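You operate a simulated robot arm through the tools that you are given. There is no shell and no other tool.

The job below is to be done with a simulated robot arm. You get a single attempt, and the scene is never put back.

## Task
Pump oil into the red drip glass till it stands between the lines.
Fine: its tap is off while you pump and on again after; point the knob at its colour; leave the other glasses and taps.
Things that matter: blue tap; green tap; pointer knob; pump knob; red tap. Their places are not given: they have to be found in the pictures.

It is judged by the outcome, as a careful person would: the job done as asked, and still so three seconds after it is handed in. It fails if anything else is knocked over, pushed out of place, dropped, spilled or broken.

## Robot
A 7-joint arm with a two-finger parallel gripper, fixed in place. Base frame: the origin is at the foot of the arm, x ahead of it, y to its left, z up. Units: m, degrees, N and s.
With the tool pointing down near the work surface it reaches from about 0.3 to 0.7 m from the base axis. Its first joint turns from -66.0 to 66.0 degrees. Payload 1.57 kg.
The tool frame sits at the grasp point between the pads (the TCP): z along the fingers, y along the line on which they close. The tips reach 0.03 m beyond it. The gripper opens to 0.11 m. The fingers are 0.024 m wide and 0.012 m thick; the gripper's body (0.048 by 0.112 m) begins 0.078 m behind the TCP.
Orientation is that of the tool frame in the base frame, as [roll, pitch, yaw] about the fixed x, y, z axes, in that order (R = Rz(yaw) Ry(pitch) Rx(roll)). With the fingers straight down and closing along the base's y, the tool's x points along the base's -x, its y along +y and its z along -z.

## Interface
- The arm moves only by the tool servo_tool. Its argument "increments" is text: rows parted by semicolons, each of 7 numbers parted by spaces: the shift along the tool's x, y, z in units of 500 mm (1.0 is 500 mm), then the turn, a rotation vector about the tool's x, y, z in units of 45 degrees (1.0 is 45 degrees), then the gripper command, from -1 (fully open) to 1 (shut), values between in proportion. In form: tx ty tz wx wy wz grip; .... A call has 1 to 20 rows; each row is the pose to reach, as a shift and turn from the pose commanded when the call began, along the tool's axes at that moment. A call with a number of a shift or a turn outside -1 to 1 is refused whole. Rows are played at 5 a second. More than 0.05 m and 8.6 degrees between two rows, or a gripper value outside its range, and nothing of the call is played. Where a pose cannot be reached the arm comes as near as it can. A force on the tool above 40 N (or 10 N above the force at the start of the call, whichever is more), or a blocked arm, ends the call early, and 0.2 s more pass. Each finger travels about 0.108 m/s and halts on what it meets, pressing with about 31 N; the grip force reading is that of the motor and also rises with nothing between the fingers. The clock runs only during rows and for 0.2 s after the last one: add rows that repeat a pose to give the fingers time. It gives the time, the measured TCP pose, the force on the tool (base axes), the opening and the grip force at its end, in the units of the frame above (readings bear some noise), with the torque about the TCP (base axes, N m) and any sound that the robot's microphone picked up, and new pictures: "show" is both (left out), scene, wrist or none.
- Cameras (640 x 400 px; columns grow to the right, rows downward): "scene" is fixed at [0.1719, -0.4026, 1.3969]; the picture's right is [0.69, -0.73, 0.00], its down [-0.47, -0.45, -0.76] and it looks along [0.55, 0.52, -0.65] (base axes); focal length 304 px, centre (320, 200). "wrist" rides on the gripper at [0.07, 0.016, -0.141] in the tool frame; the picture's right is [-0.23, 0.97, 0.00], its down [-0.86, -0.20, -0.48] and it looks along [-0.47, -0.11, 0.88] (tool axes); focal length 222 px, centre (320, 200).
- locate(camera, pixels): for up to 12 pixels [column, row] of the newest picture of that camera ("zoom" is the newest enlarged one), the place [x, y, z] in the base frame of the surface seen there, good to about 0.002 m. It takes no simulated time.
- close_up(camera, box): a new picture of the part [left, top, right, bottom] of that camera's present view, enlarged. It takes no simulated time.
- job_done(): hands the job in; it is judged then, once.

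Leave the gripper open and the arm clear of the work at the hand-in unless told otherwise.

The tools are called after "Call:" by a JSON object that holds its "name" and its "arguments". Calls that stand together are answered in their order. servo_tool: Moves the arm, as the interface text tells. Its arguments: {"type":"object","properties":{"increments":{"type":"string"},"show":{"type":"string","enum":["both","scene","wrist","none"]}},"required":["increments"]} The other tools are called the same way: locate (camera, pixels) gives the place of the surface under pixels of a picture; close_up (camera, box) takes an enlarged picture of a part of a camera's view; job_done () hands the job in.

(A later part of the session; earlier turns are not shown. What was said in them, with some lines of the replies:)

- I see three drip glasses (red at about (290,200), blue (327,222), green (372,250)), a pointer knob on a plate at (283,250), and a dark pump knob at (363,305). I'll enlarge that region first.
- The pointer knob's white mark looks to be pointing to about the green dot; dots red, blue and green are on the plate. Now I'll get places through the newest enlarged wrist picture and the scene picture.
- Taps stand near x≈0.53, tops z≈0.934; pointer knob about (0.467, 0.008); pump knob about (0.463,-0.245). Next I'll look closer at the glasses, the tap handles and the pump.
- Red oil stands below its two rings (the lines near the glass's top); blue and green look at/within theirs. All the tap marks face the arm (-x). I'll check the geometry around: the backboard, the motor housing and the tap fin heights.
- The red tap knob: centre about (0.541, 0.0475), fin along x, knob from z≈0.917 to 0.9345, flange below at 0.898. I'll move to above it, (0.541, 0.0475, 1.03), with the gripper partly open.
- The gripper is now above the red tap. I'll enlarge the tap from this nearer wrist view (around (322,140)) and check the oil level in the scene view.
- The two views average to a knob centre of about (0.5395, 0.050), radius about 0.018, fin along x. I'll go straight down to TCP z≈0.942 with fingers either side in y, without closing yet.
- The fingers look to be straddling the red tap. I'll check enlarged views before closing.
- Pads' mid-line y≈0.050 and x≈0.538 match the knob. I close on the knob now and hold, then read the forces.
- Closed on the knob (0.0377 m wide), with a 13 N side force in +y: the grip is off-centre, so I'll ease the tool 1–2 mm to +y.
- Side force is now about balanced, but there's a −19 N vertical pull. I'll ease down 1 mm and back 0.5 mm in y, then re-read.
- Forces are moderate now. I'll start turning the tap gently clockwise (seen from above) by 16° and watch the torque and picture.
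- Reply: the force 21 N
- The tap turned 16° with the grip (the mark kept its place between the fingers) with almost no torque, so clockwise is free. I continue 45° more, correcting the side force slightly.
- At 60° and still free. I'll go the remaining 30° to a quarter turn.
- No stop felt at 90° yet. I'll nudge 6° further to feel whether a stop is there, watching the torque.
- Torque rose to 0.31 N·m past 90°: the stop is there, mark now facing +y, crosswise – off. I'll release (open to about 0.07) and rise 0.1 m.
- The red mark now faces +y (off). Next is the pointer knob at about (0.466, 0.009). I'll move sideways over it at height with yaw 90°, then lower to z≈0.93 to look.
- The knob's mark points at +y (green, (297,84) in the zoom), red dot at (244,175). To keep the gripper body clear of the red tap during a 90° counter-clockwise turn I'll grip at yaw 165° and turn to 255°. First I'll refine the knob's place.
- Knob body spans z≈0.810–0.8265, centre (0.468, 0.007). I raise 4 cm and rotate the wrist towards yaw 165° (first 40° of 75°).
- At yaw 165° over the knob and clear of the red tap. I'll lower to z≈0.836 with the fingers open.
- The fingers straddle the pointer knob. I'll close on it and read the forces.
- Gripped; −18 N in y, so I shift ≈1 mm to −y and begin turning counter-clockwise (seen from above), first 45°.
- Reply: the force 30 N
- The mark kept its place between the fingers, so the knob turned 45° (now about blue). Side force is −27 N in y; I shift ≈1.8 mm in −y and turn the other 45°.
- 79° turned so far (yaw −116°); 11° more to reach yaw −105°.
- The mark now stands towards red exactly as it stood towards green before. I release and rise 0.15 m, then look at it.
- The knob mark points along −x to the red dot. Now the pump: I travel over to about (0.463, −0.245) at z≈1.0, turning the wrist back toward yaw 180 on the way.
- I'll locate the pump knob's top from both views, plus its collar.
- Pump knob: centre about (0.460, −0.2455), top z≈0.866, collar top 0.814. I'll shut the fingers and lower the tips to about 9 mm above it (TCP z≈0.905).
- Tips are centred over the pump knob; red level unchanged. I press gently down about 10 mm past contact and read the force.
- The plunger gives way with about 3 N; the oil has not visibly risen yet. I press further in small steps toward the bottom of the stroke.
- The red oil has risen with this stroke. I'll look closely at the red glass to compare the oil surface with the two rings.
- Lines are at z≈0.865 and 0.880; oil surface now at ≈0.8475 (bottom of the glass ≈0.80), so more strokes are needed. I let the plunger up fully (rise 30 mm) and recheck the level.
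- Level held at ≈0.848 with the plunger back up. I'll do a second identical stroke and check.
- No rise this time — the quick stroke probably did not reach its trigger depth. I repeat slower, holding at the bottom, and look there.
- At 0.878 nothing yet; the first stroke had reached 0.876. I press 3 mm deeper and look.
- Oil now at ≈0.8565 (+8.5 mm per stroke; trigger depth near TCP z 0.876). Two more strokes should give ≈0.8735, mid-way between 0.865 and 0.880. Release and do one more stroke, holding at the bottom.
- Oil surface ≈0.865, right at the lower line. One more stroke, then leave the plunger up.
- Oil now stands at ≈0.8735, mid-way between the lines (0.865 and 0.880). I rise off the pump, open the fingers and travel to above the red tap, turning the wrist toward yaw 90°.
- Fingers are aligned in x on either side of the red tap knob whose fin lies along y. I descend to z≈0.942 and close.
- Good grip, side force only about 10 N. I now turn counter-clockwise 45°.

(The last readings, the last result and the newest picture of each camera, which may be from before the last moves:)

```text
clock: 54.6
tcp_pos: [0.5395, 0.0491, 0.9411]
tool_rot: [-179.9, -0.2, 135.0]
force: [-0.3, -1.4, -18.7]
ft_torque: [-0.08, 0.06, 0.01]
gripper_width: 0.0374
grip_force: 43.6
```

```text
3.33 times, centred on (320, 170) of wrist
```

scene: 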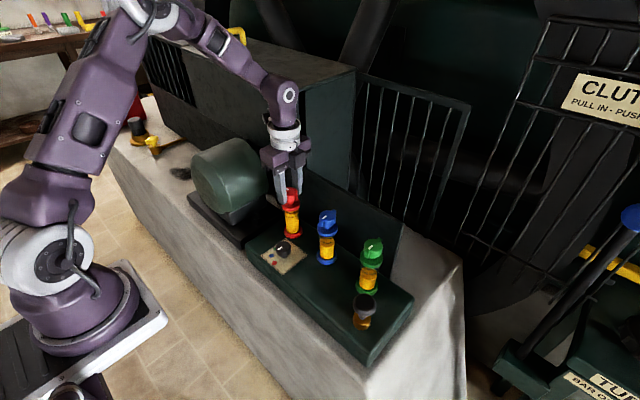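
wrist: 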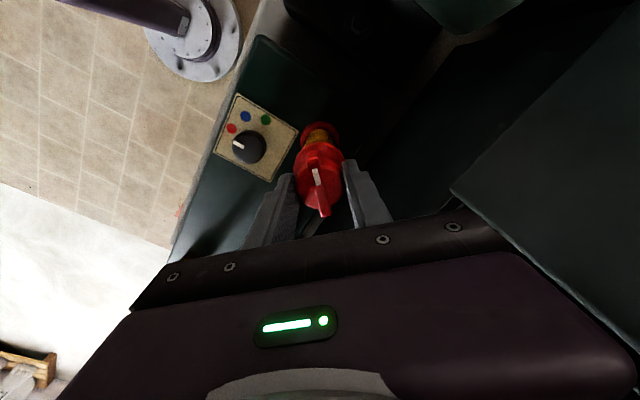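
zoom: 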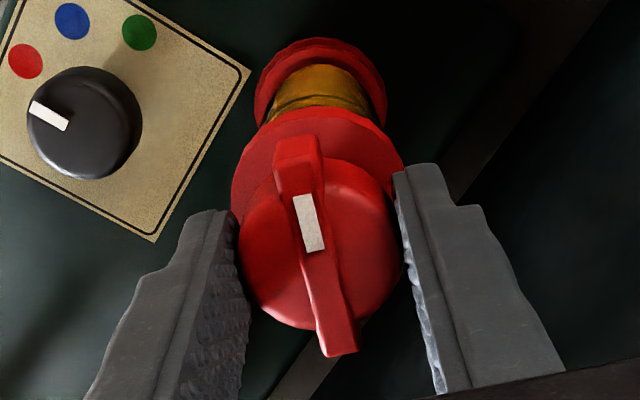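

Following well. I ease the vertical load by 0.5 mm and turn the remaining 45°.

Call:
{"name": "servo_tool", "arguments": {"increments": "0 0 0.001 0 0 0 1; 0 0 0.001 0 0 -0.125 1; 0 0 0.001 0 0 -0.25 1; 0 0 0.001 0 0 -0.375 1; 0 0 0.001 0 0 -0.5 1; 0 0 0.001 0 0 -0.625 1; 0 0 0.001 0 0 -0.75 1; 0 0 0.001 0 0 -0.875 1; 0 0 0.001 0 0 -1 1; 0 0 0.001 0 0 -1 1", "show": "both"}}

Call:
{"name": "close_up", "arguments": {"camera": "wrist", "box": [280, 110, 360, 230]}}

Call:
{"name": "close_up", "arguments": {"camera": "scene", "box": [282, 208, 304, 238]}}

Call:
{"name": "locate", "arguments": {"camera": "zoom", "pixels": [[300, 55], [300, 78], [330, 78], [300, 90], [305, 69], [300, 110], [305, 126]]}}

```text
clock: 56.8
tcp_pos: [0.5389, 0.0497, 0.9412]
tool_rot: [-180.0, 0.0, 180.0]
force: [-6.1, -2.3, -1.3]
ft_torque: [0.02, -0.01, 0.01]
gripper_width: 0.0376
grip_force: 43.3
```

scene: 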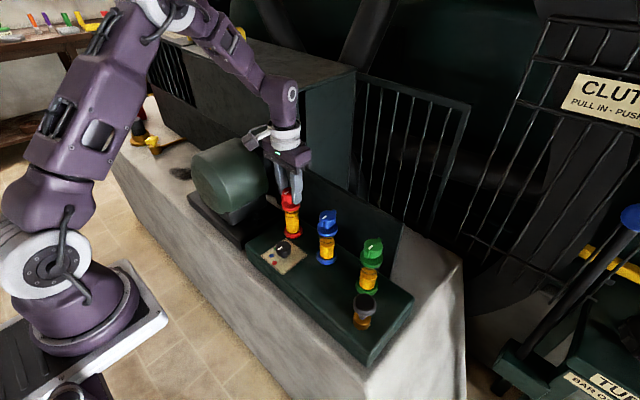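
wrist: 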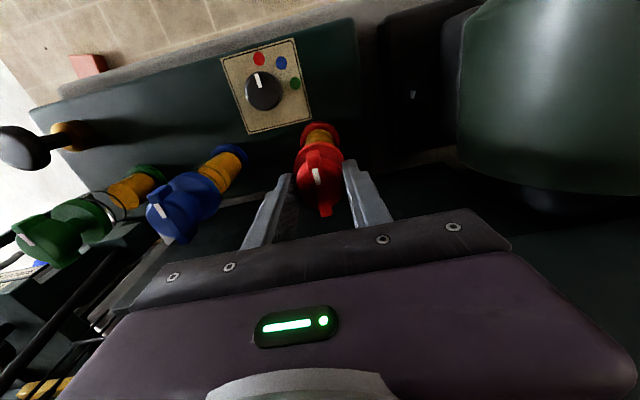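

```text
3.33 times, centred on (320, 170) of wrist
```

zoom: 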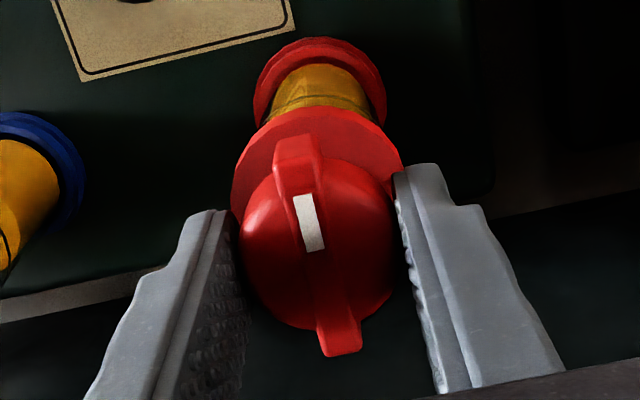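

```text
13.33 times, centred on (293, 223) of scene
```

zoom: 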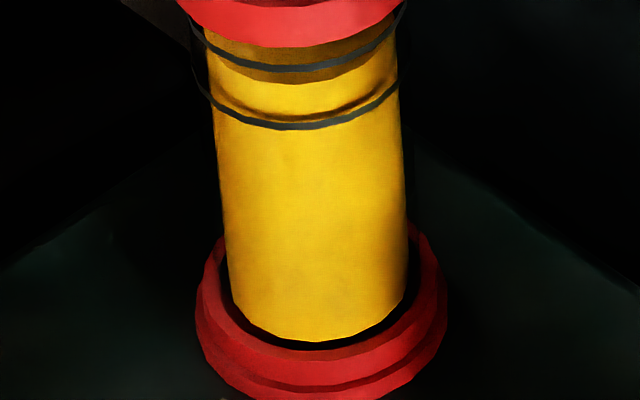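

```text
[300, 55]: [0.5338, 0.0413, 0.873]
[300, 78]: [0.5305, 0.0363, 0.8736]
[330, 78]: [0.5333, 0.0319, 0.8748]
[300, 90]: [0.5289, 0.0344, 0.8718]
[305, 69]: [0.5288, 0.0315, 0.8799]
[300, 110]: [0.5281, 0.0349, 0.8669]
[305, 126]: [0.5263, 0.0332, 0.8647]
```

The mark faces the arm (−x) again like the other taps, level still ≈0.8735. I nudge 4° further to feel whether the on-stop is there.

Call:
{"name": "servo_tool", "arguments": {"increments": "0 0 0 0 0 -0.045 1; 0 0 0 0 0 -0.09 1; 0 0 0 0 0 -0.09 1", "show": "wrist"}}

Call:
{"name": "close_up", "arguments": {"camera": "wrist", "box": [280, 110, 360, 230]}}

```text
clock: 57.6
tcp_pos: [0.5403, 0.0502, 0.9401]
tool_rot: [180.0, 0.1, -176.0]
force: [0.1, -4.2, -0.6]
ft_torque: [-0.12, -0.21, -0.42]
gripper_width: 0.0371
grip_force: 43.8
```

wrist: 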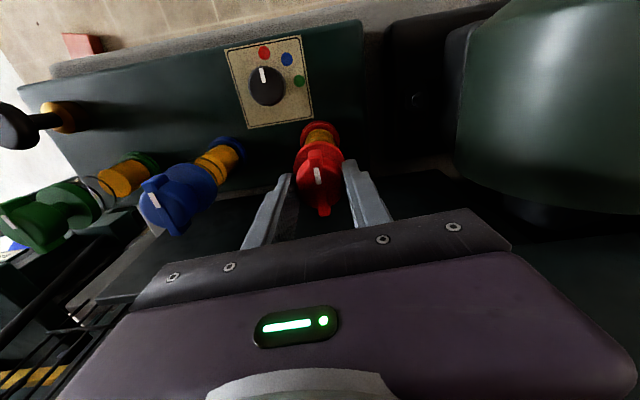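

```text
3.33 times, centred on (320, 170) of wrist
```

zoom: 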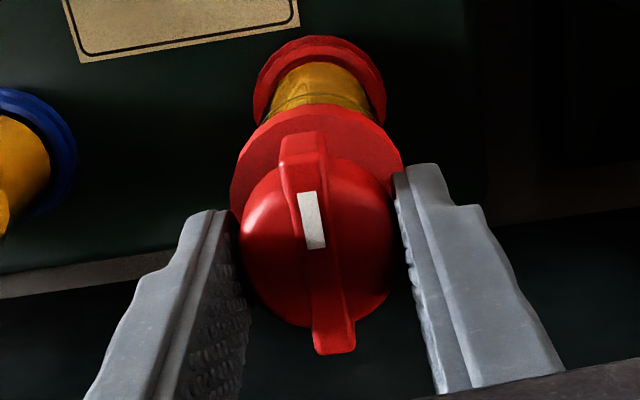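

Torque −0.42 N·m: the tap is against its on-stop. I release, rise 0.12 m and look over everything.

Call:
{"name": "servo_tool", "arguments": {"increments": "0 0 0 0 0 0 -0.3; 0 0 0 0 0 0 -0.3; 0 0 0 0 0 0 -0.3; 0 0 -0.05 0 0 0 -0.3; 0 0 -0.12 0 0 0 -0.3; 0 0 -0.18 0 0 0 -0.3; 0 0 -0.24 0 0 0 -0.3; 0 0 -0.24 0 0 0 -0.6", "show": "both"}}

Call:
{"name": "close_up", "arguments": {"camera": "scene", "box": [282, 208, 304, 238]}}

Call:
{"name": "locate", "arguments": {"camera": "zoom", "pixels": [[300, 55], [300, 78], [330, 78], [300, 90], [305, 69], [300, 110], [305, 126]]}}

Call:
{"name": "close_up", "arguments": {"camera": "scene", "box": [240, 170, 420, 340]}}

```text
clock: 59.4
tcp_pos: [0.5408, 0.0504, 1.0603]
tool_rot: [-180.0, 0.0, -176.0]
force: [-0.2, -0.3, 0.7]
ft_torque: [0.0, 0.01, 0.02]
gripper_width: 0.0881
grip_force: 0.1
```

scene: 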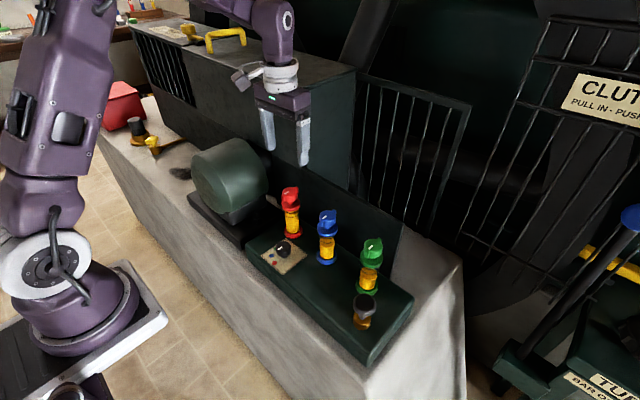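
wrist: 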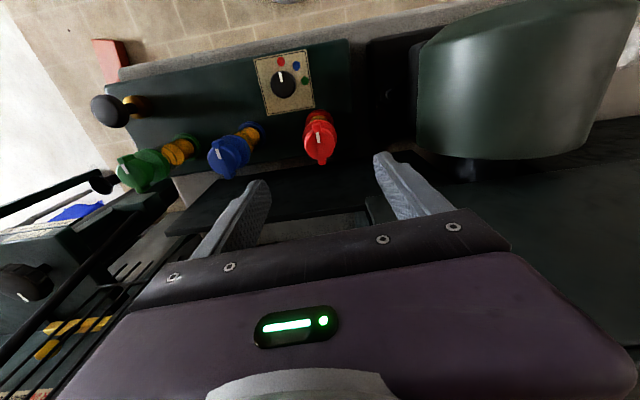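

```text
13.33 times, centred on (293, 223) of scene
```

zoom: 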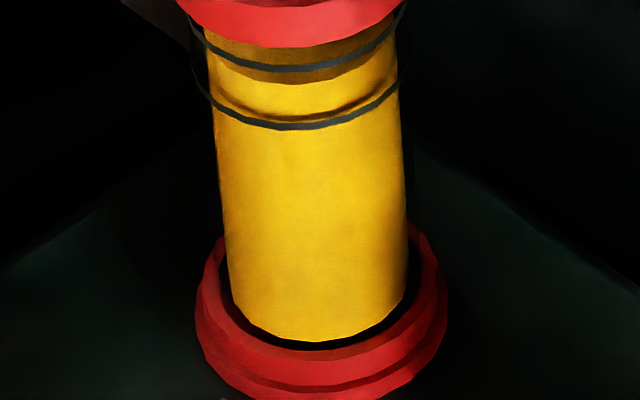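

```text
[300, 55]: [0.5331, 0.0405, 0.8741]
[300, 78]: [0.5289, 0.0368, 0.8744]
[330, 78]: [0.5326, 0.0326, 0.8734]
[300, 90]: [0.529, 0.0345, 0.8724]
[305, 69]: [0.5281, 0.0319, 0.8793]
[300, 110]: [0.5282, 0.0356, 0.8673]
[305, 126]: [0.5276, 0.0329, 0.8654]
```

```text
2.35 times, centred on (330, 255) of scene
```

zoom: 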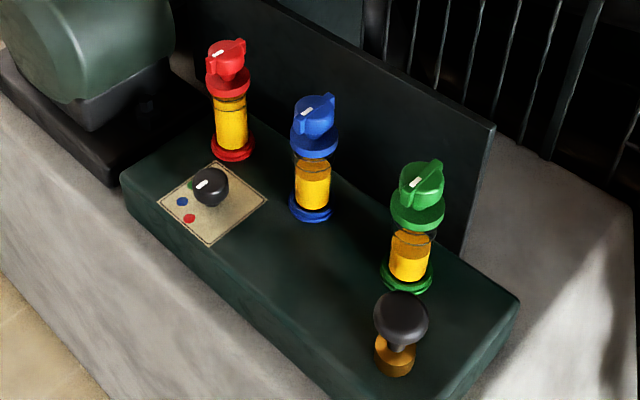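

Level is ≈0.8735 with the tap on, other taps and glasses as before, pump plunger up. I open fully and withdraw the arm to about its starting place, then check once more.

Call:
{"name": "servo_tool", "arguments": {"increments": "0 0 -0.06 0 0 0 -1; 0.05 -0.0065 -0.1 0 0 0.02 -1; 0.1 -0.013 -0.14 0 0 0.04 -1; 0.16 -0.02 -0.18 0 0 0.06 -1; 0.22 -0.028 -0.21 0 0 0.09 -1; 0.28 -0.036 -0.234 0 0 0.09 -1; 0.34 -0.044 -0.234 0 0 0.09 -1; 0.4 -0.052 -0.234 0 0 0.09 -1; 0.4 -0.052 -0.234 0 0 0.09 -1; 0.4 -0.052 -0.234 0 0 0.09 -1; 0.4 -0.052 -0.234 0 0 0.09 -1; 0.4 -0.052 -0.234 0 0 0.09 -1; 0.4 -0.052 -0.234 0 0 0.09 -1; 0.4 -0.052 -0.234 0 0 0.09 -1", "show": "both"}}

Call:
{"name": "close_up", "arguments": {"camera": "wrist", "box": [210, 130, 400, 260]}}

Call:
{"name": "close_up", "arguments": {"camera": "scene", "box": [282, 208, 304, 238]}}

Call:
{"name": "locate", "arguments": {"camera": "zoom", "pixels": [[300, 55], [300, 78], [330, 78], [305, 69], [305, 126]]}}

```text
clock: 62.4
tcp_pos: [0.3429, 0.0102, 1.1774]
tool_rot: [-180.0, 0.1, 179.9]
force: [0.3, -0.1, -0.2]
ft_torque: [0.05, 0.01, -0.01]
gripper_width: 0.1101
grip_force: 0.0
```

scene: 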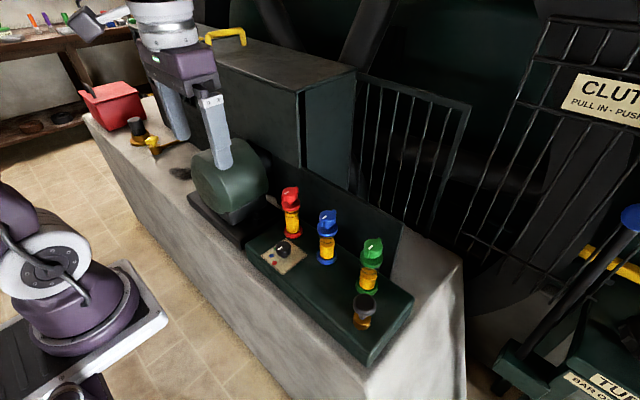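
wrist: 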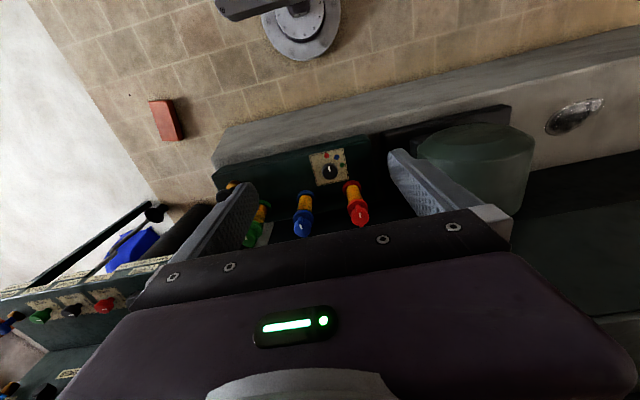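

```text
3.08 times, centred on (305, 195) of wrist
```

zoom: 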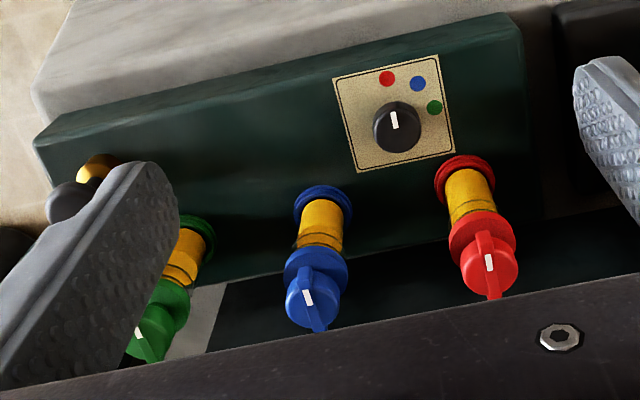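

```text
13.33 times, centred on (293, 223) of scene
```

zoom: 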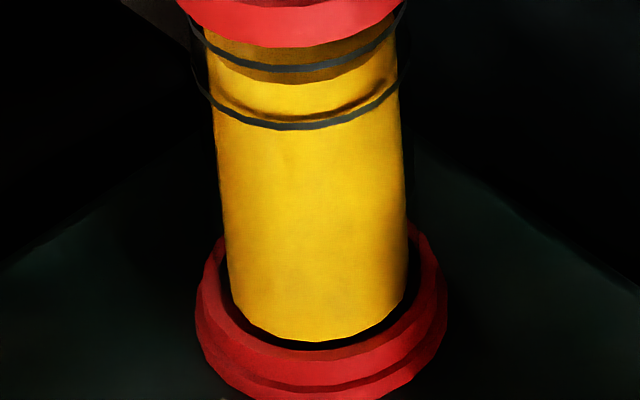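

```text
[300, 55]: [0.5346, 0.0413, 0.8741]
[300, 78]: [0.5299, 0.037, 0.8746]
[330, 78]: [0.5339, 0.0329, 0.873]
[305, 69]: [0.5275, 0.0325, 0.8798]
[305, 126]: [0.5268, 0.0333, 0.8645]
```

The oil stands at about 0.874, between the lines at 0.865 and 0.880, and it is steady. The red tap is back on against its stop, the pointer is on red, and the blue and green taps and glasses look the same as at the start. The pump plunger is up, the arm is withdrawn and the gripper is open, so I'm handing the job in.

Call:
{"name": "job_done", "arguments": {}}

```text
The job is handed in.
```

The red drip glass is filled: its oil stands about midway between the two lines. It held steady from the last pump stroke until I handed the job in, about six seconds of that with the tap on again.

- **Red tap:** I turned it off, a quarter turn to its stop, before pumping. Afterwards I turned it back on to its other stop.
- **Pointer knob:** it was at green when I started; I turned it to red before pumping and left it there.
- **Pump:** four strokes raised the oil. A fifth was too shallow to add any. The plunger is back up.
- **Everything else:** I did not touch the blue and green taps and glasses, and they look unchanged. Nothing was knocked over or spilled. The arm is clear, with the gripper open.
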